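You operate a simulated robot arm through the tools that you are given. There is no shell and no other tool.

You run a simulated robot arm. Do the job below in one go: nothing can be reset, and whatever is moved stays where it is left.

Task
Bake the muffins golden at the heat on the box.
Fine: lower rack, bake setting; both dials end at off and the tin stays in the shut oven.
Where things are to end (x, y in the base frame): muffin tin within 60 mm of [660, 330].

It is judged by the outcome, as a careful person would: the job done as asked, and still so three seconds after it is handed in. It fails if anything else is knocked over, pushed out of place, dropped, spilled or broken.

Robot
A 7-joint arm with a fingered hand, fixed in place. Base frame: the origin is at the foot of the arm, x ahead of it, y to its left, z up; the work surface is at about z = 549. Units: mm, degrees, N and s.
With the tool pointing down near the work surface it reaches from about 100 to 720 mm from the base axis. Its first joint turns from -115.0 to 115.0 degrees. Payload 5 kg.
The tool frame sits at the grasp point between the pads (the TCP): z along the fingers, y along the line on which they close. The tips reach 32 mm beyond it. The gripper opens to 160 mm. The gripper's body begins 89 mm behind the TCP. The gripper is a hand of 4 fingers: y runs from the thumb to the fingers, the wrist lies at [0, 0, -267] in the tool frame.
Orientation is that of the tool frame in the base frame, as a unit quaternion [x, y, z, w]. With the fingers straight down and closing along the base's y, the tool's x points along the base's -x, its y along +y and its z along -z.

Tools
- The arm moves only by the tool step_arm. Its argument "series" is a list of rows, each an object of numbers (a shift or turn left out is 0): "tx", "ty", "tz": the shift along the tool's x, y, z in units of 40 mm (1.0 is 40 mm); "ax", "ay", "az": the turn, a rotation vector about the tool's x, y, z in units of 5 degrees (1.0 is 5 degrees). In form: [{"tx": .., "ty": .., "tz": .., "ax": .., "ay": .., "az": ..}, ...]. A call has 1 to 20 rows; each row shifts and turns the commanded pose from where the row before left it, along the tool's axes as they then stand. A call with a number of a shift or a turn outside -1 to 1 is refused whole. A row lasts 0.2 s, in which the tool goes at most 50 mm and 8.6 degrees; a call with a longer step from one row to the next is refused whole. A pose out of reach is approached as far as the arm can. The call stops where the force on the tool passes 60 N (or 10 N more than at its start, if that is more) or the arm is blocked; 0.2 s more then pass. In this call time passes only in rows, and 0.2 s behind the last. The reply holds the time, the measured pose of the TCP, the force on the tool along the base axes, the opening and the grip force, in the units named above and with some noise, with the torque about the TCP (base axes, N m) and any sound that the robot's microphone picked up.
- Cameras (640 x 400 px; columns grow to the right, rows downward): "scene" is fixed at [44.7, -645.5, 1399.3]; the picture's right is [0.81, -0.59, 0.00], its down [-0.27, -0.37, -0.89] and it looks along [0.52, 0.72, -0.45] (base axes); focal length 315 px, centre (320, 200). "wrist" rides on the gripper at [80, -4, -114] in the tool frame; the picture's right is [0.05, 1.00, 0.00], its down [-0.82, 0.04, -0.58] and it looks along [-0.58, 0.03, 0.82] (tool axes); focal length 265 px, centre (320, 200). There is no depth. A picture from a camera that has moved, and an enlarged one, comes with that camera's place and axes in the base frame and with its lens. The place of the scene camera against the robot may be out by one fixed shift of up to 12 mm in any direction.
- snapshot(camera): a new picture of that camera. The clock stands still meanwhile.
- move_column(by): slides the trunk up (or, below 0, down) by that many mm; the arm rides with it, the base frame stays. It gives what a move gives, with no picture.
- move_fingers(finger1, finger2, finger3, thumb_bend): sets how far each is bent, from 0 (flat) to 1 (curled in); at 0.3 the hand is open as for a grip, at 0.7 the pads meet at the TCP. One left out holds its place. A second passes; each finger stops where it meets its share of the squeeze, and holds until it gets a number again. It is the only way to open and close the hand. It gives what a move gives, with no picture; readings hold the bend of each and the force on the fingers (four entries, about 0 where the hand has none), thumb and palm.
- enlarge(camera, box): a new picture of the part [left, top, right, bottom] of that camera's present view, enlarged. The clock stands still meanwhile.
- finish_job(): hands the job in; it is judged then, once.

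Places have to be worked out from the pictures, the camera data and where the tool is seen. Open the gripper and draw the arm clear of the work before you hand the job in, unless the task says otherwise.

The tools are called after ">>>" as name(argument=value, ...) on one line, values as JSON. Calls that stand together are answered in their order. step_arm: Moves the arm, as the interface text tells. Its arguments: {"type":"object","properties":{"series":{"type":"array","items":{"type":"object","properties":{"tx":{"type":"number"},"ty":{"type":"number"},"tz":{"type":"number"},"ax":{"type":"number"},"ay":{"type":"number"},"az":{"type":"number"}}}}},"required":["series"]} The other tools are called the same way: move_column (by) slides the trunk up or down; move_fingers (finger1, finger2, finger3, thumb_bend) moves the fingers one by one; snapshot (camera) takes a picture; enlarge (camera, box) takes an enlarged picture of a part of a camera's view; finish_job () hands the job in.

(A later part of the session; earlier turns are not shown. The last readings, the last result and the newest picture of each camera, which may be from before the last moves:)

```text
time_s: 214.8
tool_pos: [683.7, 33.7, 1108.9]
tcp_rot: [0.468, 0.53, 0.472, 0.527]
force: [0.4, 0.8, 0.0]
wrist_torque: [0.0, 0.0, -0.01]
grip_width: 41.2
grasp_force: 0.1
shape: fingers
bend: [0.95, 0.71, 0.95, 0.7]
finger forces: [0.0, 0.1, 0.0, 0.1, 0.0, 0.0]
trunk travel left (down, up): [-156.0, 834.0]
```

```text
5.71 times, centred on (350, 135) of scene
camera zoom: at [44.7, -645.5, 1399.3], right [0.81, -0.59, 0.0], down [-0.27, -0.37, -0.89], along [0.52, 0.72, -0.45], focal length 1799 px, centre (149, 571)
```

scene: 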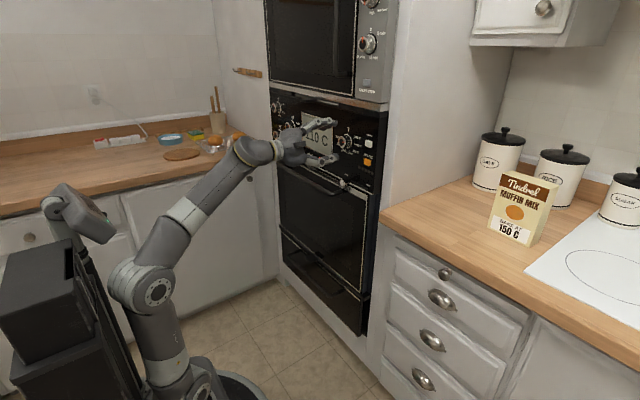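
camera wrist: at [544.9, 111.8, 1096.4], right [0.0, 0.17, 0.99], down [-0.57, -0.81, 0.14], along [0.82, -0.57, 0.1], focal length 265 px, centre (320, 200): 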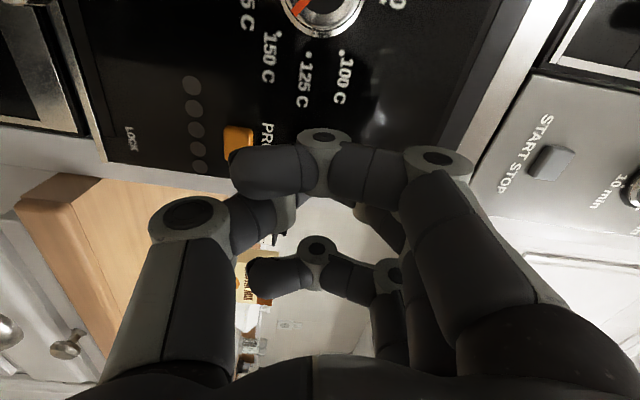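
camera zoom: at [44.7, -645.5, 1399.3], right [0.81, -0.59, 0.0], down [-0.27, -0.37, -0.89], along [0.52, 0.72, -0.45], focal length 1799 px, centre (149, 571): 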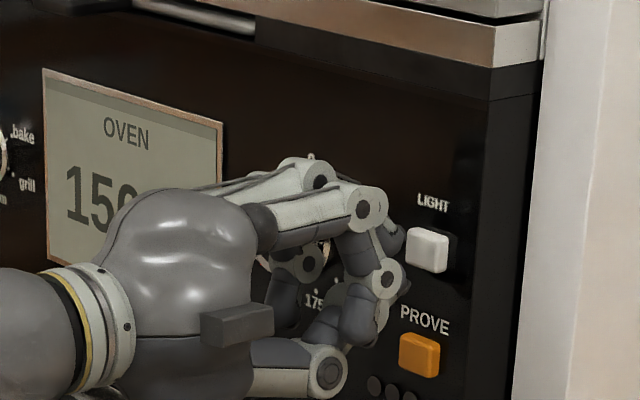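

The fingertip is beside the button rather than over it. I'll back off 15 mm, shift 11 mm in −y, and try again.

>>> step_arm(series=[{"tz": -0.4}, {"tx": -0.28, "ty": -0.03}, {"tz": 0.25}, {"tx": 0}])

>>> step_arm(series=[{"tz": 0.1}, {"tx": 0}])

>>> enlarge(camera="scene", box=[310, 100, 390, 170])

```text
time_s: 215.8
tool_pos: [678.2, 24.1, 1109.4]
tcp_rot: [0.47, 0.529, 0.47, 0.527]
force: [0.1, 0.1, -0.3]
wrist_torque: [-0.02, -0.03, -0.05]
grip_width: 41.2
grasp_force: 0.1
shape: fingers
bend: [0.95, 0.71, 0.95, 0.7]
finger forces: [0.1, 0.0, 0.0, 0.1, 0.1, 0.0]
trunk travel left (down, up): [-156.0, 834.0]
```

```text
time_s: 216.4
tool_pos: [682.7, 22.4, 1108.5]
tcp_rot: [0.469, 0.53, 0.471, 0.527]
force: [0.5, -0.3, -0.8]
wrist_torque: [0.0, -0.04, 0.01]
grip_width: 41.2
grasp_force: 0.1
shape: fingers
bend: [0.95, 0.71, 0.95, 0.7]
finger forces: [0.0, 0.0, 0.1, 0.1, 0.0, 0.0]
trunk travel left (down, up): [-156.0, 834.0]
```

```text
5.71 times, centred on (350, 135) of scene
camera zoom: at [44.7, -645.5, 1399.3], right [0.81, -0.59, 0.0], down [-0.27, -0.37, -0.89], along [0.52, 0.72, -0.45], focal length 1799 px, centre (149, 571)
```

zoom: 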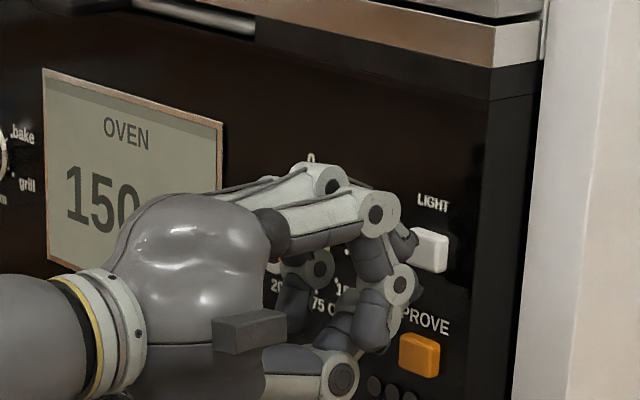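

Now over the button in the picture. Continue forward in 3–4 mm increments until force shows.

>>> step_arm(series=[{"tz": 0.1}, {"tx": 0}])

>>> step_arm(series=[{"tz": 0.1}, {"tx": 0}])

>>> enlarge(camera="scene", box=[310, 100, 390, 170])

```text
time_s: 217.0
tool_pos: [685.5, 22.7, 1110.0]
tcp_rot: [0.469, 0.529, 0.471, 0.527]
force: [0.1, -0.3, -0.7]
wrist_torque: [0.0, 0.04, 0.03]
grip_width: 41.1
grasp_force: 0.1
shape: fingers
bend: [0.95, 0.71, 0.95, 0.7]
finger forces: [0.0, 0.0, 0.0, 0.0, 0.1, 0.0]
trunk travel left (down, up): [-156.0, 834.0]
```

```text
time_s: 217.6
tool_pos: [690.9, 22.9, 1108.7]
tcp_rot: [0.469, 0.53, 0.471, 0.526]
force: [0.2, 0.6, -0.8]
wrist_torque: [-0.02, 0.01, 0.0]
grip_width: 41.3
grasp_force: 0.0
shape: fingers
bend: [0.95, 0.71, 0.95, 0.7]
finger forces: [0.0, 0.1, 0.1, 0.0, 0.0, 0.1]
trunk travel left (down, up): [-156.0, 834.0]
```

```text
5.71 times, centred on (350, 135) of scene
camera zoom: at [44.7, -645.5, 1399.3], right [0.81, -0.59, 0.0], down [-0.27, -0.37, -0.89], along [0.52, 0.72, -0.45], focal length 1799 px, centre (149, 571)
```

zoom: 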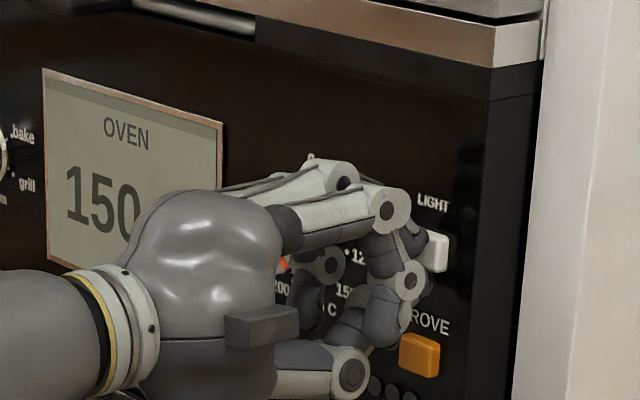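

Still free. A bit further.

>>> step_arm(series=[{"tz": 0.12}, {"tz": 0.12}, {"tx": 0}])

>>> enlarge(camera="scene", box=[270, 100, 390, 300])

```text
time_s: 218.4
tool_pos: [696.4, 23.1, 1111.7]
tcp_rot: [0.468, 0.529, 0.471, 0.528]
force: [-38.2, -1.0, -8.3]
wrist_torque: [0.06, 0.68, -0.15]
grip_width: 40.4
grasp_force: 20.0
shape: fingers
bend: [0.95, 0.72, 0.95, 0.7]
finger forces: [0.0, 9.4, 0.1, 0.0, 31.0, 0.0]
trunk travel left (down, up): [-156.0, 834.0]
heard: click
```

```text
2.00 times, centred on (330, 200) of scene
camera zoom: at [44.7, -645.5, 1399.3], right [0.81, -0.59, 0.0], down [-0.27, -0.37, -0.89], along [0.52, 0.72, -0.45], focal length 630 px, centre (300, 200)
```

zoom: 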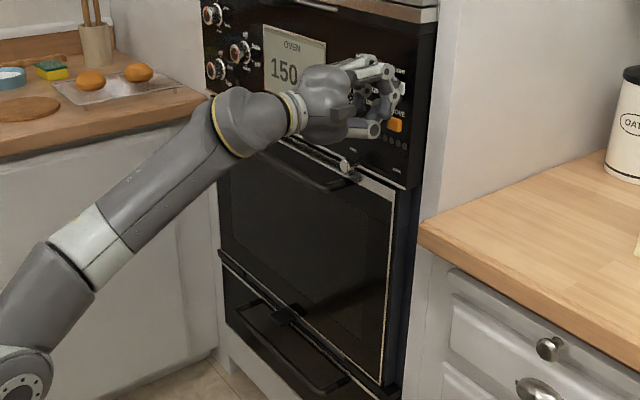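

A click: the LIGHT button was pressed. Backing off 40 mm and looking into the oven.

>>> step_arm(series=[{"tz": -0.5}, {"tz": -0.6}, {"tx": 0}])

>>> enlarge(camera="scene", box=[270, 100, 390, 300])

```text
time_s: 219.2
tool_pos: [656.8, 23.8, 1110.5]
tcp_rot: [0.47, 0.53, 0.471, 0.526]
force: [0.3, 0.2, -0.5]
wrist_torque: [0.02, -0.03, -0.02]
grip_width: 41.3
grasp_force: 0.1
shape: fingers
bend: [0.95, 0.71, 0.95, 0.7]
finger forces: [0.0, 0.0, 0.0, 0.1, 0.0, 0.0]
trunk travel left (down, up): [-156.0, 834.0]
```

```text
2.00 times, centred on (330, 200) of scene
camera zoom: at [44.7, -645.5, 1399.3], right [0.81, -0.59, 0.0], down [-0.27, -0.37, -0.89], along [0.52, 0.72, -0.45], focal length 630 px, centre (300, 200)
```

zoom: 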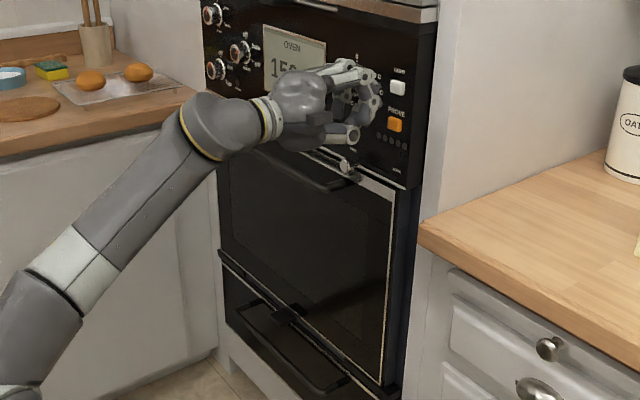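

Nothing visible yet from this angle. I'll enlarge the glass to compare with before.

>>> enlarge(camera="scene", box=[275, 170, 375, 290])

>>> snapshot(camera="wrist")

```text
3.33 times, centred on (325, 230) of scene
camera zoom: at [44.7, -645.5, 1399.3], right [0.81, -0.59, 0.0], down [-0.27, -0.37, -0.89], along [0.52, 0.72, -0.45], focal length 1049 px, centre (303, 100)
```

zoom: 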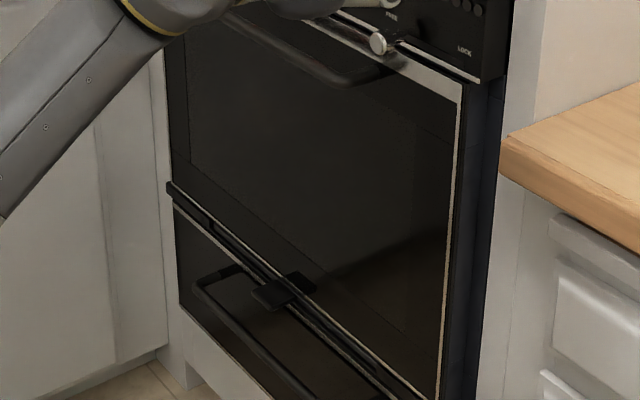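

```text
taken
camera wrist: at [543.0, 102.4, 1097.4], right [0.0, 0.17, 0.99], down [-0.57, -0.81, 0.14], along [0.82, -0.57, 0.1], focal length 265 px, centre (320, 200)
```

wrist: 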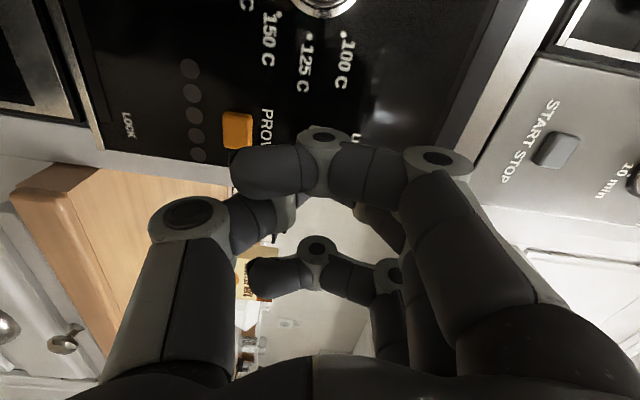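

The display holds 150 C and the heating is quick, so baking may take only tens of seconds. I'll move swiftly so that the wrist camera can look through the door glass at the tin.

>>> step_arm(series=[{"tz": -0.8}, {"tz": -0.8, "tx": 0.5}, {"tx": 0.94, "ty": -0.55}, {"tx": 0.94, "ty": -0.59}, {"tx": 0.94, "ty": -0.59}, {"tx": 0.94, "ty": -0.59}, {"tx": 0.94, "ty": -0.59}, {"tx": 0.94, "ty": -0.59}, {"tx": 0.94, "ty": -0.59}, {"tx": 0.94, "ty": -0.59}, {"tx": 0.94, "ty": -0.59}, {"tx": 0.94, "ty": -0.59}, {"tx": 0.94, "ty": -0.59}, {"tx": 0.94, "ty": -0.59}, {"tx": 0.94, "ty": -0.59}, {"tx": 0.9, "ty": -0.59}])

>>> snapshot(camera="wrist")

>>> snapshot(camera="scene")

```text
time_s: 220.0
tool_pos: [480.3, 391.2, 1066.5]
tcp_rot: [0.287, 0.668, 0.599, 0.336]
force: [0.2, 0.8, -0.3]
wrist_torque: [-0.03, -0.05, -0.03]
grip_width: 41.2
grasp_force: 0.1
shape: fingers
bend: [0.95, 0.71, 0.95, 0.7]
finger forces: [0.0, 0.1, 0.0, 0.0, 0.0, 0.0]
out of reach, approached as far as the arm can: row 2, 3
trunk travel left (down, up): [-156.0, 834.0]
stopped in row 3: the arm was blocked; the commanded pose is now the measured one
```

```text
taken
camera wrist: at [342.0, 382.9, 1061.1], right [-0.05, 0.16, 0.99], down [0.04, -0.99, 0.16], along [1.0, 0.05, 0.04], focal length 265 px, centre (320, 200)
```

wrist: 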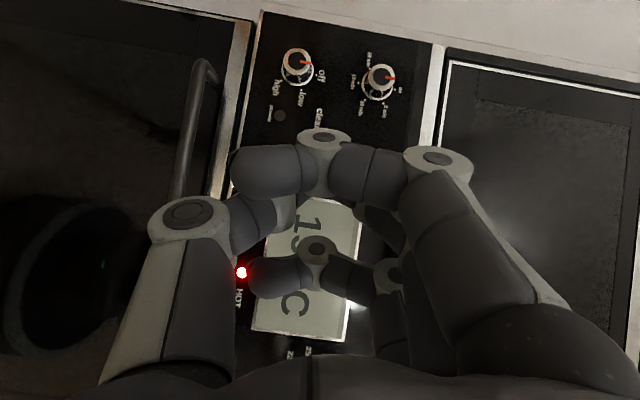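

```text
taken
```

scene: 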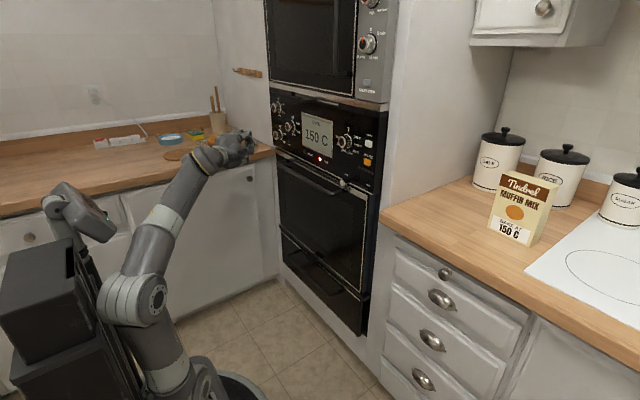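

The arm swung quickly to (480,391,1066) but is clear of everything. I'll enlarge the glass part of this view for any sign of the muffins.

>>> enlarge(camera="wrist", box=[0, 0, 240, 400])

>>> enlarge(camera="scene", box=[275, 150, 375, 270])

```text
1.00 times, centred on (120, 200) of wrist (not enlarged: the box is as wide or as high as the picture)
camera zoom: at [342.0, 382.9, 1061.1], right [-0.05, 0.16, 0.99], down [0.04, -0.99, 0.16], along [1.0, 0.05, 0.04], focal length 265 px, centre (520, 200)
```

zoom: 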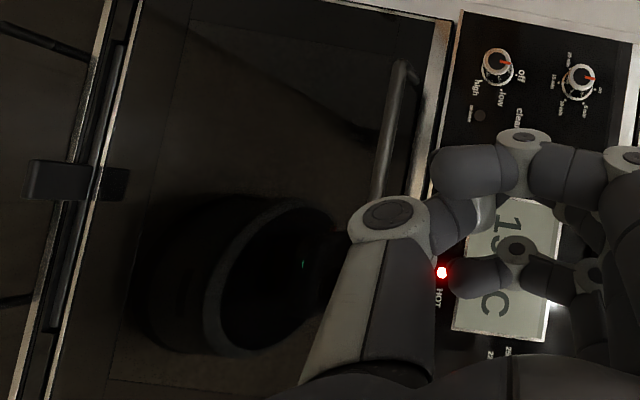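

```text
3.33 times, centred on (325, 210) of scene
camera zoom: at [44.7, -645.5, 1399.3], right [0.81, -0.59, 0.0], down [-0.27, -0.37, -0.89], along [0.52, 0.72, -0.45], focal length 1049 px, centre (303, 167)
```

zoom: 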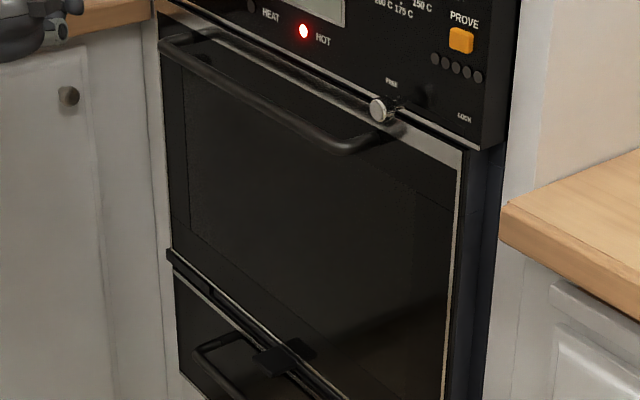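

I can't see through the glass from here. With the oven heating this fast, I'd rather stop the heat soon and check: I'll return to the mode dial, which is closest. Raise the trunk, open the fingers and reorient.

>>> move_column(by=130)

>>> step_arm(series=[{"ax": 0.216, "ay": -0.921, "az": -0.55}, {"ax": 0.216, "ay": -0.921, "az": -0.55}, {"ax": 0.216, "ay": -0.921, "az": -0.55}, {"ax": 0.216, "ay": -0.921, "az": -0.55}, {"ax": 0.216, "ay": -0.921, "az": -0.55}, {"ax": 0.216, "ay": -0.921, "az": -0.55}, {"ax": 0.216, "ay": -0.921, "az": -0.55}, {"ax": 0.216, "ay": -0.921, "az": -0.55}])

>>> snapshot(camera="scene")

```text
time_s: 221.6
tool_pos: [482.1, 390.1, 1191.8]
tcp_rot: [0.288, 0.668, 0.597, 0.337]
force: [-0.9, -0.6, -0.5]
wrist_torque: [0.03, -0.01, 0.0]
grip_width: 41.1
grasp_force: 0.0
shape: fingers
bend: [0.95, 0.71, 0.95, 0.7]
finger forces: [0.0, 0.0, 0.0, 0.1, 0.1, 0.0]
trunk travel left (down, up): [-286.0, 704.0]
```

```text
time_s: 223.4
tool_pos: [476.4, 384.6, 1200.5]
tcp_rot: [0.356, 0.607, 0.356, 0.615]
force: [0.2, -0.3, 0.4]
wrist_torque: [0.01, 0.03, 0.03]
grip_width: 41.3
grasp_force: 0.0
shape: fingers
bend: [0.95, 0.71, 0.95, 0.7]
finger forces: [0.0, 0.0, 0.0, 0.1, 0.1, 0.0]
trunk travel left (down, up): [-286.0, 704.0]
```

```text
taken
```

scene: 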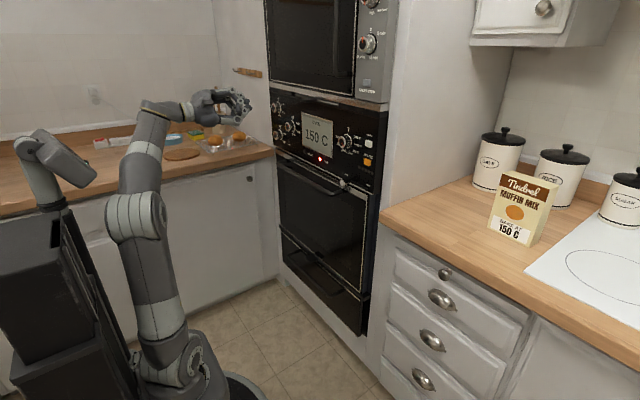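

Oriented properly at (476,385,1200). Now move in front of the mode dial and open the fingers.

>>> step_arm(series=[{"tx": 0.7, "ty": -0.32, "tz": 0.82}, {"tx": 0.7, "ty": -0.32, "tz": 0.82}, {"tx": 0.7, "ty": -0.32, "tz": 0.82}, {"tx": 0.7, "ty": -0.32, "tz": 0.82}, {"tx": 0.72, "ty": -0.32, "tz": 0.7}, {"tx": 0}])

>>> move_fingers(finger1=0.5, finger2=0.5, finger3=0.5, thumb_bend=0.5)

>>> snapshot(camera="wrist")

```text
time_s: 224.8
tool_pos: [637.6, 477.0, 1078.0]
tcp_rot: [0.356, 0.608, 0.355, 0.615]
force: [-0.3, 0.9, -1.1]
wrist_torque: [-0.01, -0.05, 0.02]
grip_width: 41.0
grasp_force: 0.0
shape: fingers
bend: [0.95, 0.71, 0.95, 0.7]
finger forces: [0.0, 0.1, 0.0, 0.1, 0.0, 0.1]
trunk travel left (down, up): [-286.0, 704.0]
```

```text
time_s: 225.8
tool_pos: [637.3, 476.0, 1076.7]
tcp_rot: [0.356, 0.608, 0.355, 0.615]
force: [-0.2, 0.3, 0.2]
wrist_torque: [0.04, 0.01, -0.06]
grip_width: 90.5
grasp_force: 0.0
shape: fingers
bend: [0.5, 0.5, 0.5, 0.5]
finger forces: [0.0, 0.0, 0.1, 0.0, 0.1, 0.0]
trunk travel left (down, up): [-286.0, 704.0]
```

```text
taken
camera wrist: at [524.4, 544.5, 1033.9], right [-0.01, 0.54, 0.84], down [-0.58, -0.69, 0.43], along [0.81, -0.49, 0.32], focal length 265 px, centre (320, 200)
```

wrist: 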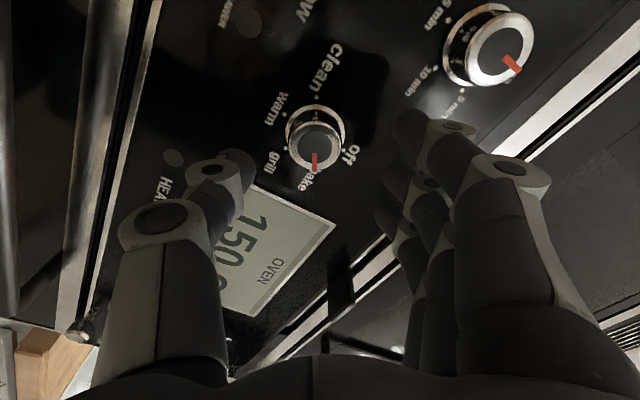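

Aligned. Advance and grip the mode dial, ready to switch off.

>>> step_arm(series=[{"tx": 0.07, "ty": -0.065, "tz": 0.37}, {"tz": 0.37}, {"tz": 0.35}, {"tx": 0}])

>>> move_fingers(finger2=0.8, thumb_bend=0.8)

>>> snapshot(camera="wrist")

>>> enlarge(camera="scene", box=[260, 90, 390, 300])

```text
time_s: 226.8
tool_pos: [681.2, 475.8, 1072.0]
tcp_rot: [0.355, 0.607, 0.357, 0.615]
force: [0.6, -0.4, -0.2]
wrist_torque: [0.04, 0.0, -0.02]
grip_width: 90.5
grasp_force: 0.1
shape: fingers
bend: [0.5, 0.5, 0.5, 0.5]
finger forces: [0.0, 0.0, 0.0, 0.1, 0.0, 0.0]
trunk travel left (down, up): [-286.0, 704.0]
```

```text
time_s: 227.8
tool_pos: [683.2, 476.0, 1071.4]
tcp_rot: [0.356, 0.608, 0.356, 0.615]
force: [3.4, -10.5, -14.5]
wrist_torque: [0.06, 0.12, -0.15]
grip_width: 66.6
grasp_force: 16.5
shape: fingers
bend: [0.5, 0.63, 0.5, 0.66]
finger forces: [0.1, 8.9, 0.1, 0.0, 24.6, 0.0]
trunk travel left (down, up): [-286.0, 704.0]
```

```text
taken
camera wrist: at [570.5, 543.8, 1027.4], right [0.0, 0.54, 0.84], down [-0.58, -0.68, 0.44], along [0.81, -0.49, 0.32], focal length 265 px, centre (320, 200)
```

wrist: 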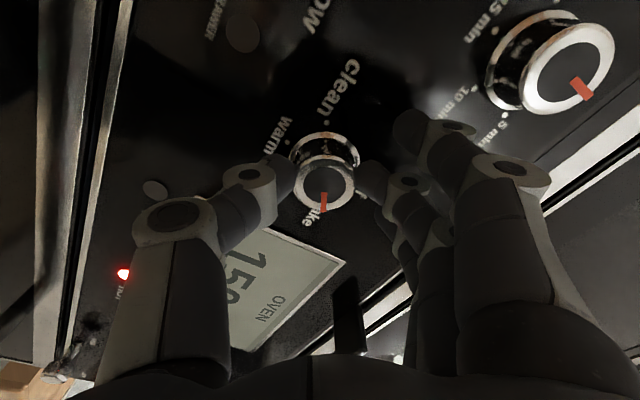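

```text
1.90 times, centred on (325, 195) of scene
camera zoom: at [44.7, -645.5, 1399.3], right [0.81, -0.59, 0.0], down [-0.27, -0.37, -0.89], along [0.52, 0.72, -0.45], focal length 600 px, centre (310, 210)
```

zoom: 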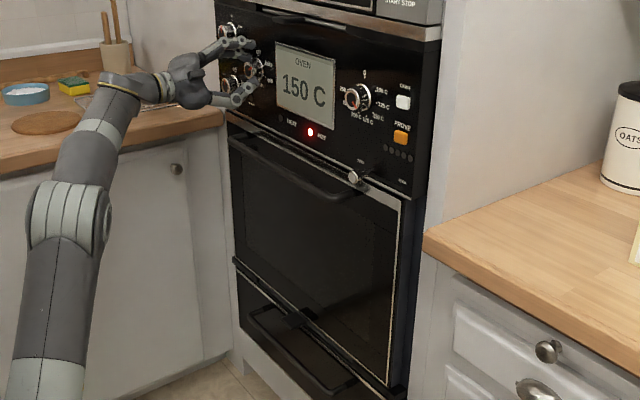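

I have the dial in hand. Before switching off, one high zoom on the part of the glass where the tin would show.

>>> enlarge(camera="scene", box=[300, 180, 380, 250])

```text
5.71 times, centred on (340, 215) of scene
camera zoom: at [44.7, -645.5, 1399.3], right [0.81, -0.59, 0.0], down [-0.27, -0.37, -0.89], along [0.52, 0.72, -0.45], focal length 1799 px, centre (206, 114)
```

zoom: 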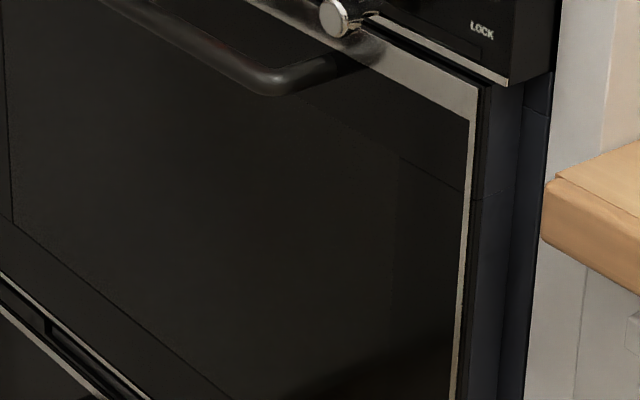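

Not visible. Overbaking can't be undone, so I'll turn the mode dial to off now (−60°), then inspect and resume if they're still pale.

>>> step_arm(series=[{"az": -1}, {"az": -1}, {"az": -1}, {"az": -1}, {"az": -1}, {"az": -1}, {"az": -1}, {"az": -1}, {"az": -1}, {"az": -1}, {"az": -1}, {"az": -1}, {"tx": 0}])

>>> snapshot(camera="wrist")

>>> enlarge(camera="scene", box=[260, 90, 390, 190])

```text
time_s: 230.6
tool_pos: [682.0, 474.4, 1072.3]
tcp_rot: [0.005, 0.703, 0.001, 0.711]
force: [-1.1, -22.2, -12.7]
wrist_torque: [0.2, 0.3, -0.4]
grip_width: 68.7
grasp_force: 19.1
shape: fingers
bend: [0.5, 0.63, 0.5, 0.66]
finger forces: [0.0, 8.3, 0.0, 0.1, 30.3, 0.0]
trunk travel left (down, up): [-286.0, 704.0]
```

```text
taken
camera wrist: at [570.5, 471.2, 991.8], right [0.01, 1.0, -0.04], down [-0.58, 0.04, 0.81], along [0.81, 0.02, 0.58], focal length 265 px, centre (320, 200)
```

wrist: 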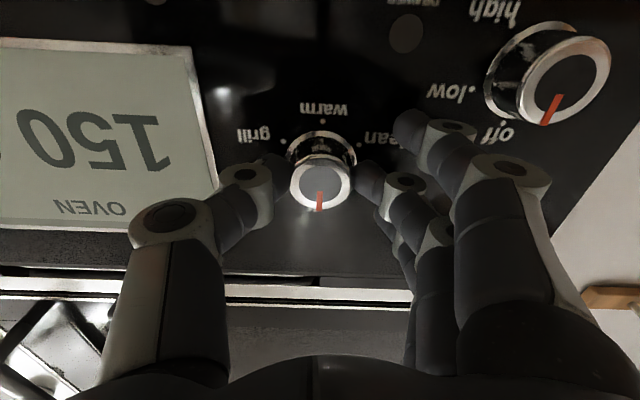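

```text
4.00 times, centred on (325, 140) of scene
camera zoom: at [44.7, -645.5, 1399.3], right [0.81, -0.59, 0.0], down [-0.27, -0.37, -0.89], along [0.52, 0.72, -0.45], focal length 1259 px, centre (300, 440)
```

zoom: 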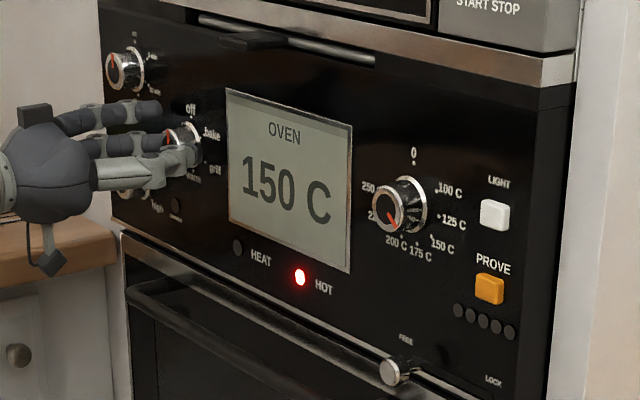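

The dial is back near off, though the display still shows 150 C (perhaps cavity temperature). Zoom on the pointer before releasing.

>>> enlarge(camera="wrist", box=[240, 90, 400, 230])

```text
2.86 times, centred on (320, 160) of wrist
camera zoom: at [570.5, 471.2, 991.8], right [0.01, 1.0, -0.04], down [-0.58, 0.04, 0.81], along [0.81, 0.02, 0.58], focal length 758 px, centre (320, 314)
```

zoom: 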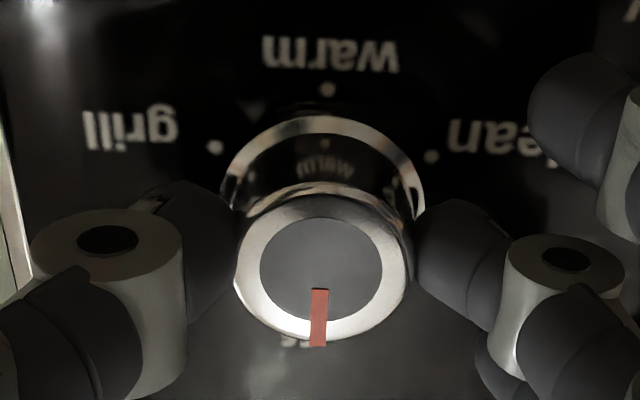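

The pointer is straight at off. I'll release, back off, and see whether the temperature starts to fall.

>>> move_fingers(finger2=0.5, thumb_bend=0.5)

>>> step_arm(series=[{"tz": -0.6}, {"tz": -0.6}, {"tz": -0.6}, {"tx": 0}])

>>> enlarge(camera="scene", box=[260, 90, 390, 190])

>>> enlarge(camera="wrist", box=[240, 60, 400, 200])

```text
time_s: 231.6
tool_pos: [681.7, 477.5, 1072.6]
tcp_rot: [0.004, 0.703, 0.002, 0.711]
force: [0.1, 0.3, -0.8]
wrist_torque: [-0.02, 0.0, 0.0]
grip_width: 90.9
grasp_force: 0.0
shape: fingers
bend: [0.5, 0.5, 0.5, 0.5]
finger forces: [0.1, 0.1, 0.0, 0.0, 0.1, 0.0]
trunk travel left (down, up): [-286.0, 704.0]
```

```text
time_s: 232.6
tool_pos: [610.6, 475.9, 1072.3]
tcp_rot: [0.005, 0.704, 0.0, 0.711]
force: [-0.4, 0.3, 0.3]
wrist_torque: [0.0, -0.02, -0.03]
grip_width: 90.4
grasp_force: 0.0
shape: fingers
bend: [0.5, 0.5, 0.5, 0.5]
finger forces: [0.0, 0.0, 0.0, 0.0, 0.0, 0.1]
trunk travel left (down, up): [-286.0, 704.0]
```

```text
4.00 times, centred on (325, 140) of scene
camera zoom: at [44.7, -645.5, 1399.3], right [0.81, -0.59, 0.0], down [-0.27, -0.37, -0.89], along [0.52, 0.72, -0.45], focal length 1259 px, centre (300, 440)
```

zoom: 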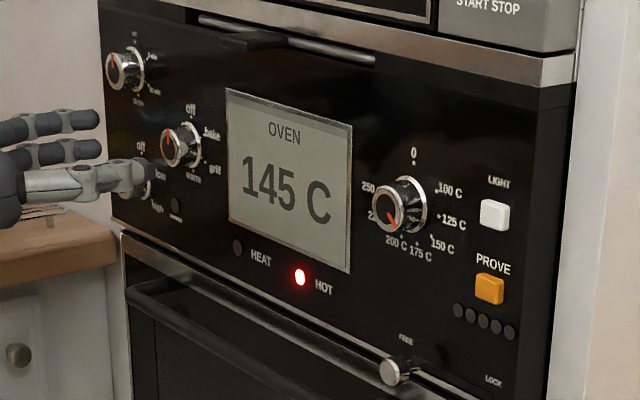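

```text
2.86 times, centred on (320, 130) of wrist
camera zoom: at [497.5, 473.1, 991.3], right [0.01, 1.0, -0.04], down [-0.59, 0.04, 0.81], along [0.81, 0.02, 0.58], focal length 758 px, centre (320, 400)
```

zoom: 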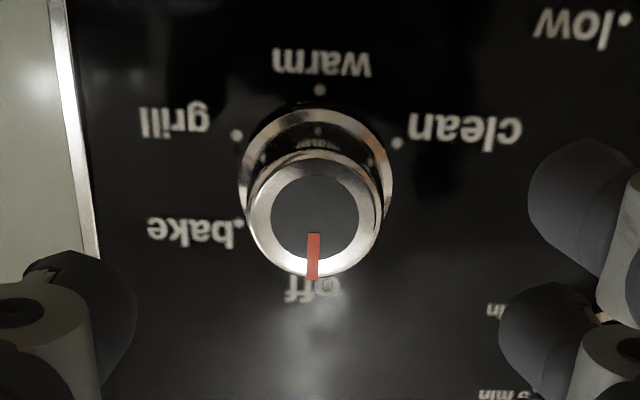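

Mode is at off and the temperature is falling (145 C). The glass is effectively opaque, so I'll check by gripping the door's handle bar, easing it open partway while holding it, looking in, and pushing it back. First move in front of the bar and roll the hand to 90°.

>>> step_arm(series=[{"tz": -0.8}, {"tz": -0.8, "tx": 0.4}, {"tx": 0.9, "ty": -0.15}, {"tx": 0.9, "ty": -0.15}, {"tx": 0.9, "ty": -0.15}, {"tx": 0.7, "ty": -0.15}, {"az": 1}, {"az": 1}, {"az": 1}, {"az": 1}, {"az": 1}, {"az": 1}, {"az": 1}, {"az": 1}, {"az": 1}, {"az": 1}, {"az": 1}, {"az": 1}, {"az": 1}, {"az": 1}])

>>> snapshot(camera="wrist")

>>> snapshot(camera="scene")

```text
time_s: 236.8
tool_pos: [547.5, 455.3, 920.1]
tcp_rot: [0.407, 0.574, 0.409, 0.581]
force: [-0.4, 0.1, -0.1]
wrist_torque: [-0.04, -0.01, 0.0]
grip_width: 90.8
grasp_force: 0.0
shape: fingers
bend: [0.5, 0.5, 0.5, 0.5]
finger forces: [0.1, 0.1, 0.1, 0.1, 0.0, 0.1]
trunk travel left (down, up): [-286.0, 704.0]
```

```text
taken
camera wrist: at [434.0, 528.8, 888.1], right [-0.01, 0.38, 0.92], down [-0.58, -0.75, 0.31], along [0.81, -0.54, 0.23], focal length 265 px, centre (320, 200)
```

wrist: 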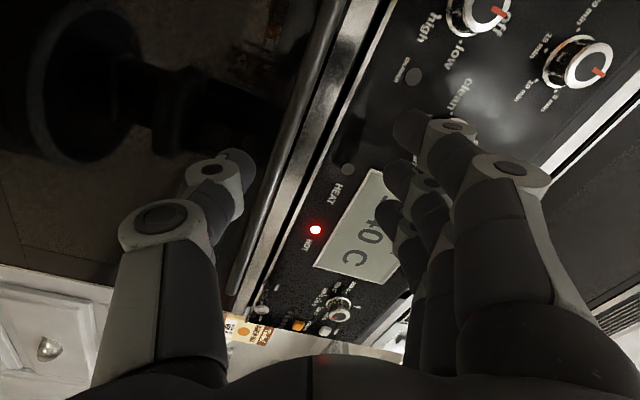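

```text
taken
```

scene: 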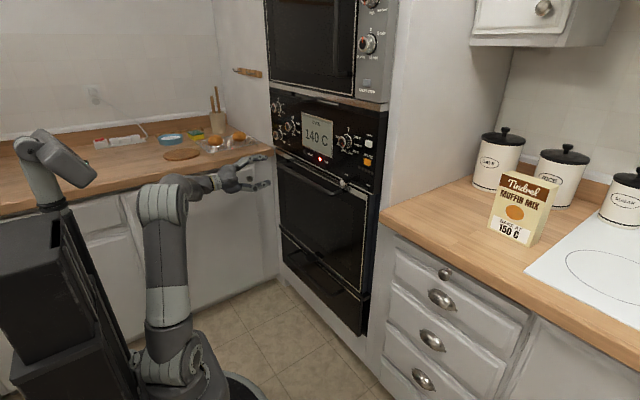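

Display shows 140 C, cooling slowly. I'll zoom in on the handle bar to get its height and depth.

>>> enlarge(camera="wrist", box=[160, 0, 400, 150])

>>> enlarge(camera="scene", box=[240, 130, 390, 220])

```text
2.67 times, centred on (280, 75) of wrist
camera zoom: at [434.0, 528.8, 888.1], right [-0.01, 0.38, 0.92], down [-0.58, -0.75, 0.31], along [0.81, -0.54, 0.23], focal length 708 px, centre (427, 533)
```

zoom: 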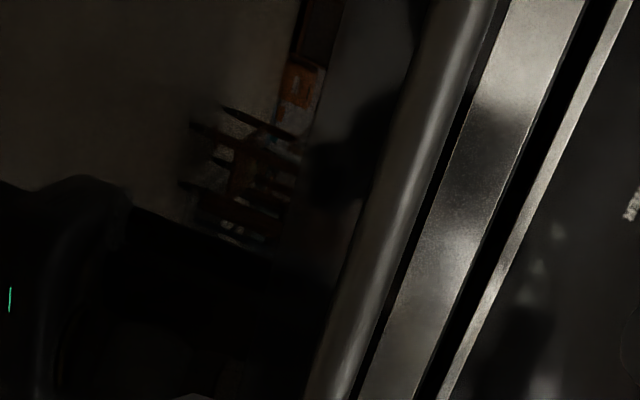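

```text
4.27 times, centred on (315, 175) of scene
camera zoom: at [44.7, -645.5, 1399.3], right [0.81, -0.59, 0.0], down [-0.27, -0.37, -0.89], along [0.52, 0.72, -0.45], focal length 1343 px, centre (341, 307)
```

zoom: 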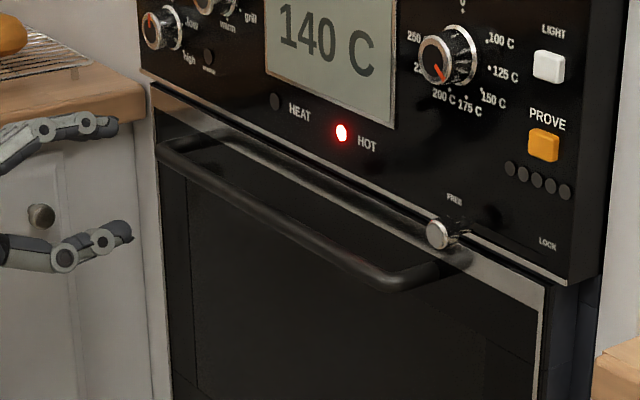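

The bar is at about x=667, z=899, spanning y≈146–540. I'll roll to 90°, centre on it and close around the bar.

>>> step_arm(series=[{"az": 1}, {"az": 1}, {"az": 1}, {"az": 0.8, "ty": -0.27}, {"ty": -0.26, "tz": 0.7}, {"tz": 0.8}, {"tz": 0.8}, {"tz": 0.7}, {"tx": 0}])

>>> snapshot(camera="wrist")

>>> enlarge(camera="scene", box=[240, 130, 390, 220])

```text
time_s: 238.8
tool_pos: [666.8, 452.2, 898.6]
tcp_rot: [0.496, 0.499, 0.499, 0.506]
force: [-0.1, -0.1, -0.5]
wrist_torque: [-0.03, -0.02, -0.01]
grip_width: 90.7
grasp_force: 0.1
shape: fingers
bend: [0.5, 0.5, 0.5, 0.5]
finger forces: [0.0, 0.1, 0.0, 0.0, 0.1, 0.1]
trunk travel left (down, up): [-286.0, 704.0]
```

```text
taken
camera wrist: at [553.9, 532.6, 892.6], right [-0.01, 0.06, 1.0], down [-0.58, -0.81, 0.04], along [0.81, -0.58, 0.04], focal length 265 px, centre (320, 200)
```

wrist: 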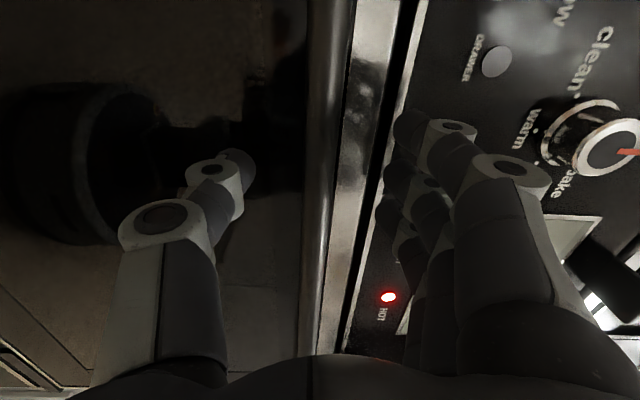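

```text
4.27 times, centred on (315, 175) of scene
camera zoom: at [44.7, -645.5, 1399.3], right [0.81, -0.59, 0.0], down [-0.27, -0.37, -0.89], along [0.52, 0.72, -0.45], focal length 1343 px, centre (341, 307)
```

zoom: 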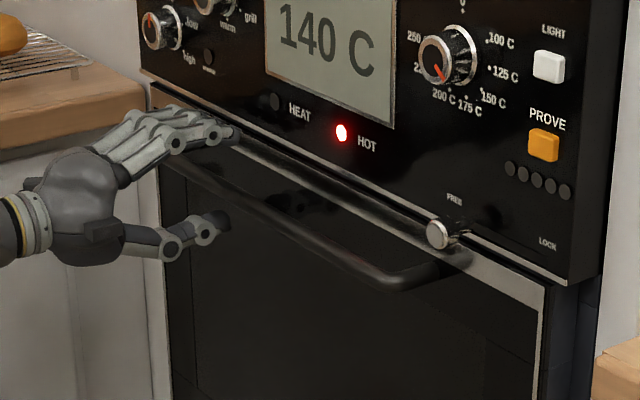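

The bar lies between thumb and fingers. Close on it.

>>> move_fingers(finger1=0.8, finger2=0.8, finger3=0.8, thumb_bend=0.8)

>>> enlarge(camera="scene", box=[240, 130, 390, 220])

```text
time_s: 239.8
tool_pos: [666.9, 452.6, 896.3]
tcp_rot: [0.495, 0.499, 0.499, 0.507]
force: [11.6, 2.6, 4.6]
wrist_torque: [-0.04, -0.19, 0.04]
grip_width: 30.1
grasp_force: 25.7
shape: fingers
bend: [0.7, 0.7, 0.7, 0.68]
finger forces: [8.8, 8.8, 8.8, 0.1, 25.8, 0.1]
trunk travel left (down, up): [-286.0, 704.0]
```

```text
4.27 times, centred on (315, 175) of scene
camera zoom: at [44.7, -645.5, 1399.3], right [0.81, -0.59, 0.0], down [-0.27, -0.37, -0.89], along [0.52, 0.72, -0.45], focal length 1343 px, centre (341, 307)
```

zoom: 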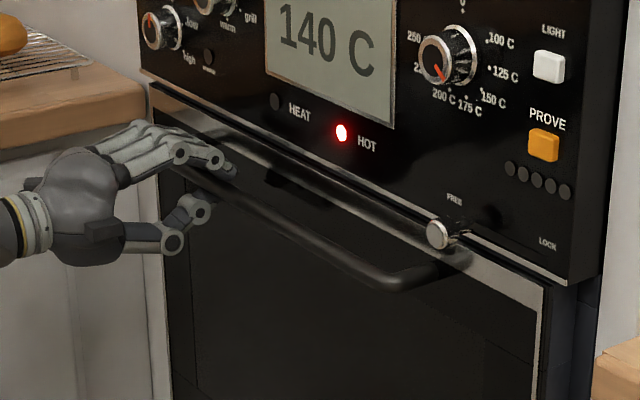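

Gripped at 26 N. Pull it open along its arc, first 16°.

>>> step_arm(series=[{"tz": -0.31, "ty": -0.06}, {"tz": -0.31, "ty": -0.07}, {"tz": -0.31, "ty": -0.08}, {"tz": -0.31, "ty": -0.1}, {"tz": -0.3, "ty": -0.11}, {"tz": -0.3, "ty": -0.12}, {"tz": -0.3, "ty": -0.13}, {"tz": -0.29, "ty": -0.14}, {"tx": 0}])

>>> enlarge(camera="scene", box=[200, 90, 400, 250])

```text
time_s: 241.8
tool_pos: [570.2, 451.7, 865.4]
tcp_rot: [0.497, 0.499, 0.498, 0.505]
force: [2.5, -2.6, -2.3]
wrist_torque: [-0.02, -0.01, -0.06]
grip_width: 24.7
grasp_force: 19.6
shape: fingers
bend: [0.71, 0.71, 0.71, 0.72]
finger forces: [5.8, 5.9, 6.0, 0.0, 20.4, 0.0]
trunk travel left (down, up): [-286.0, 704.0]
```

```text
2.50 times, centred on (300, 170) of scene
camera zoom: at [44.7, -645.5, 1399.3], right [0.81, -0.59, 0.0], down [-0.27, -0.37, -0.89], along [0.52, 0.72, -0.45], focal length 787 px, centre (370, 275)
```

zoom: 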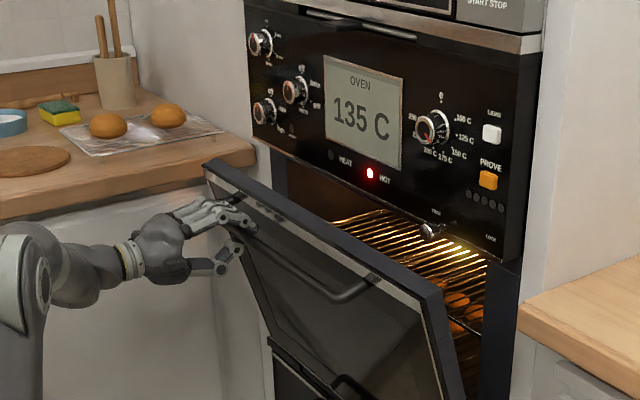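

The door opens under control and the muffins are visible — they look golden. Zoom in on them.

>>> enlarge(camera="scene", box=[330, 190, 400, 240])

```text
8.00 times, centred on (365, 215) of scene
camera zoom: at [44.7, -645.5, 1399.3], right [0.81, -0.59, 0.0], down [-0.27, -0.37, -0.89], along [0.52, 0.72, -0.45], focal length 2518 px, centre (-40, 80)
```

zoom: 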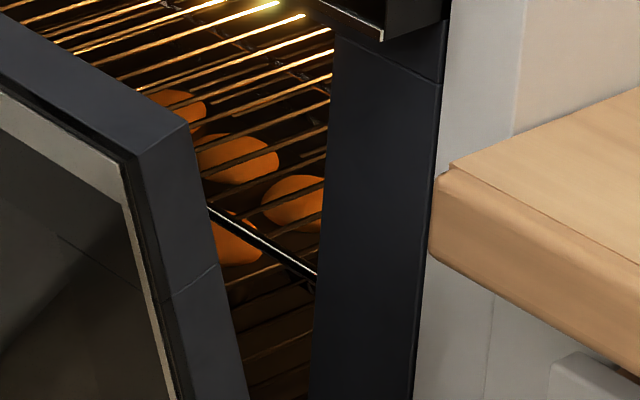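

They're a golden orange like the picture on the box. To keep residual heat from overbaking them, I'll hold the door ajar and let the oven cool.

>>> step_arm(series=[{"tx": 0}, {"tx": 0}, {"tx": 0}, {"tx": 0}, {"tx": 0}, {"tx": 0}, {"tx": 0}, {"tx": 0}, {"tx": 0}, {"tx": 0}, {"tx": 0}, {"tx": 0}, {"tx": 0}, {"tx": 0}, {"tx": 0}, {"tx": 0}, {"tx": 0}, {"tx": 0}, {"tx": 0}, {"tx": 0}])

>>> enlarge(camera="scene", box=[260, 100, 400, 250])

>>> enlarge(camera="scene", box=[330, 190, 400, 240])

```text
time_s: 246.0
tool_pos: [570.4, 451.6, 866.6]
tcp_rot: [0.496, 0.5, 0.499, 0.506]
force: [2.2, -4.7, -7.8]
wrist_torque: [-0.01, 0.06, -0.06]
grip_width: 24.5
grasp_force: 18.8
shape: fingers
bend: [0.71, 0.71, 0.71, 0.72]
finger forces: [5.6, 5.6, 5.6, 0.1, 21.4, 0.0]
trunk travel left (down, up): [-286.0, 704.0]
```

```text
2.67 times, centred on (330, 175) of scene
camera zoom: at [44.7, -645.5, 1399.3], right [0.81, -0.59, 0.0], down [-0.27, -0.37, -0.89], along [0.52, 0.72, -0.45], focal length 839 px, centre (293, 267)
```

zoom: 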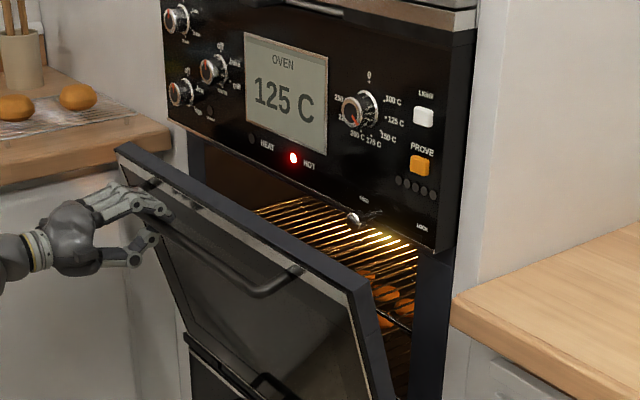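

```text
8.00 times, centred on (365, 215) of scene
camera zoom: at [44.7, -645.5, 1399.3], right [0.81, -0.59, 0.0], down [-0.27, -0.37, -0.89], along [0.52, 0.72, -0.45], focal length 2518 px, centre (-40, 80)
```

zoom: 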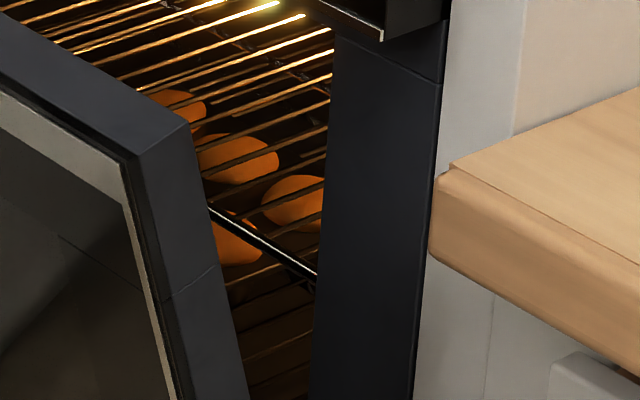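

Colour unchanged, and the oven is down to 125 C. I'll wait a little longer for it to drop near 100 C.

>>> step_arm(series=[{"tx": 0}, {"tx": 0}, {"tx": 0}, {"tx": 0}, {"tx": 0}, {"tx": 0}, {"tx": 0}, {"tx": 0}, {"tx": 0}, {"tx": 0}, {"tx": 0}, {"tx": 0}, {"tx": 0}, {"tx": 0}, {"tx": 0}, {"tx": 0}, {"tx": 0}, {"tx": 0}, {"tx": 0}, {"tx": 0}])

>>> step_arm(series=[{"tx": 0}, {"tx": 0}, {"tx": 0}, {"tx": 0}, {"tx": 0}, {"tx": 0}, {"tx": 0}, {"tx": 0}, {"tx": 0}, {"tx": 0}, {"tx": 0}, {"tx": 0}, {"tx": 0}, {"tx": 0}, {"tx": 0}, {"tx": 0}, {"tx": 0}, {"tx": 0}, {"tx": 0}, {"tx": 0}])

>>> enlarge(camera="scene", box=[260, 100, 400, 250])

```text
time_s: 250.2
tool_pos: [571.8, 452.1, 867.6]
tcp_rot: [0.496, 0.5, 0.498, 0.506]
force: [2.8, -4.0, -7.5]
wrist_torque: [-0.01, 0.09, -0.06]
grip_width: 24.6
grasp_force: 19.7
shape: fingers
bend: [0.71, 0.71, 0.71, 0.72]
finger forces: [5.8, 5.6, 5.6, 0.0, 21.4, 0.0]
trunk travel left (down, up): [-286.0, 704.0]
```

```text
time_s: 254.4
tool_pos: [569.7, 453.4, 866.9]
tcp_rot: [0.497, 0.499, 0.498, 0.506]
force: [2.7, -3.5, -7.0]
wrist_torque: [0.0, 0.07, -0.08]
grip_width: 24.9
grasp_force: 19.8
shape: fingers
bend: [0.71, 0.71, 0.71, 0.72]
finger forces: [5.7, 5.6, 5.7, 0.0, 21.3, 0.0]
trunk travel left (down, up): [-286.0, 704.0]
```

```text
2.67 times, centred on (330, 175) of scene
camera zoom: at [44.7, -645.5, 1399.3], right [0.81, -0.59, 0.0], down [-0.27, -0.37, -0.89], along [0.52, 0.72, -0.45], focal length 839 px, centre (293, 267)
```

zoom: 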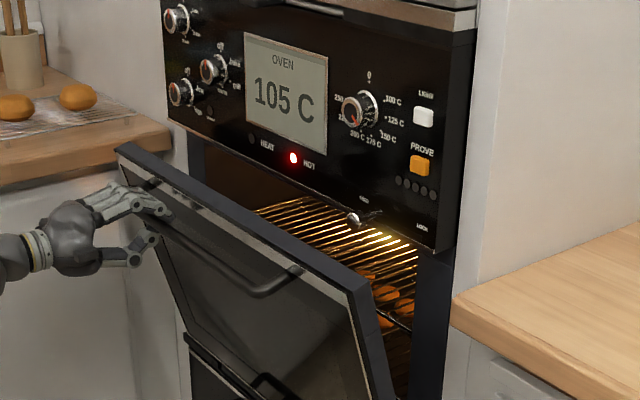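

105 C now. Push the door closed again along the same arc.

>>> step_arm(series=[{"tz": 0.29, "ty": 0.14}, {"tz": 0.3, "ty": 0.13}, {"tz": 0.3, "ty": 0.12}, {"tz": 0.3, "ty": 0.11}, {"tz": 0.31, "ty": 0.1}, {"tz": 0.31, "ty": 0.08}, {"tz": 0.31, "ty": 0.07}, {"tz": 0.31, "ty": 0.06}, {"tx": 0}])

>>> enlarge(camera="scene", box=[240, 100, 400, 220])

```text
time_s: 256.4
tool_pos: [669.0, 454.1, 898.4]
tcp_rot: [0.497, 0.5, 0.497, 0.507]
force: [10.8, 8.2, -7.9]
wrist_torque: [0.07, -0.08, -0.02]
grip_width: 17.1
grasp_force: 10.7
shape: fingers
bend: [0.73, 0.71, 0.73, 0.73]
finger forces: [0.1, 0.0, 0.0, 0.1, 19.7, 0.1]
trunk travel left (down, up): [-286.0, 704.0]
```

```text
3.33 times, centred on (320, 160) of scene
camera zoom: at [44.7, -645.5, 1399.3], right [0.81, -0.59, 0.0], down [-0.27, -0.37, -0.89], along [0.52, 0.72, -0.45], focal length 1049 px, centre (320, 333)
```

zoom: 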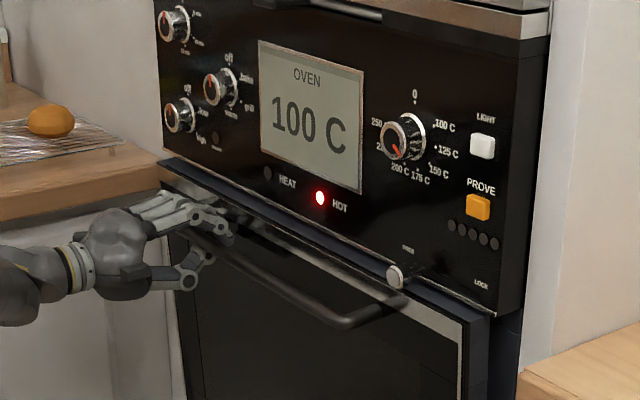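

Nearly shut, but still ajar by a few degrees; the bar slid in the grip. I'll open the fingers slightly and push the door home with closed fingertips.

>>> step_arm(series=[{"tz": 0.2}, {"tz": 0.2}, {"tx": 0}])

>>> enlarge(camera="scene", box=[240, 100, 400, 220])

>>> snapshot(camera="wrist")

```text
time_s: 257.2
tool_pos: [684.1, 452.5, 899.3]
tcp_rot: [0.496, 0.5, 0.499, 0.505]
force: [8.3, 8.3, -5.0]
wrist_torque: [0.06, -0.06, -0.01]
grip_width: 16.8
grasp_force: 8.1
shape: fingers
bend: [0.73, 0.71, 0.73, 0.73]
finger forces: [0.0, 0.0, 0.0, 0.0, 17.1, 0.1]
trunk travel left (down, up): [-286.0, 704.0]
```

```text
3.33 times, centred on (320, 160) of scene
camera zoom: at [44.7, -645.5, 1399.3], right [0.81, -0.59, 0.0], down [-0.27, -0.37, -0.89], along [0.52, 0.72, -0.45], focal length 1049 px, centre (320, 333)
```

zoom: 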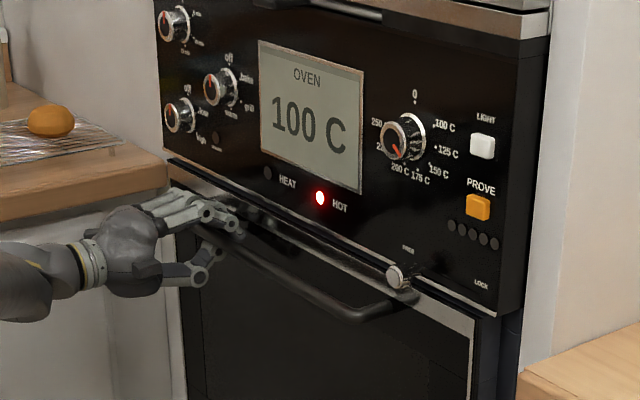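

```text
taken
camera wrist: at [571.1, 533.4, 893.2], right [-0.01, 0.06, 1.0], down [-0.58, -0.81, 0.05], along [0.81, -0.58, 0.04], focal length 265 px, centre (320, 200)
```

wrist: 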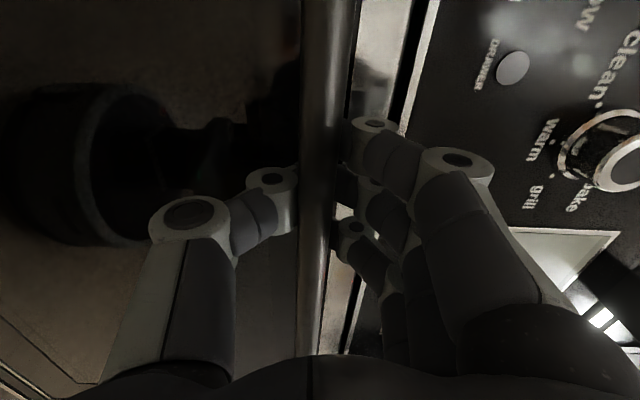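

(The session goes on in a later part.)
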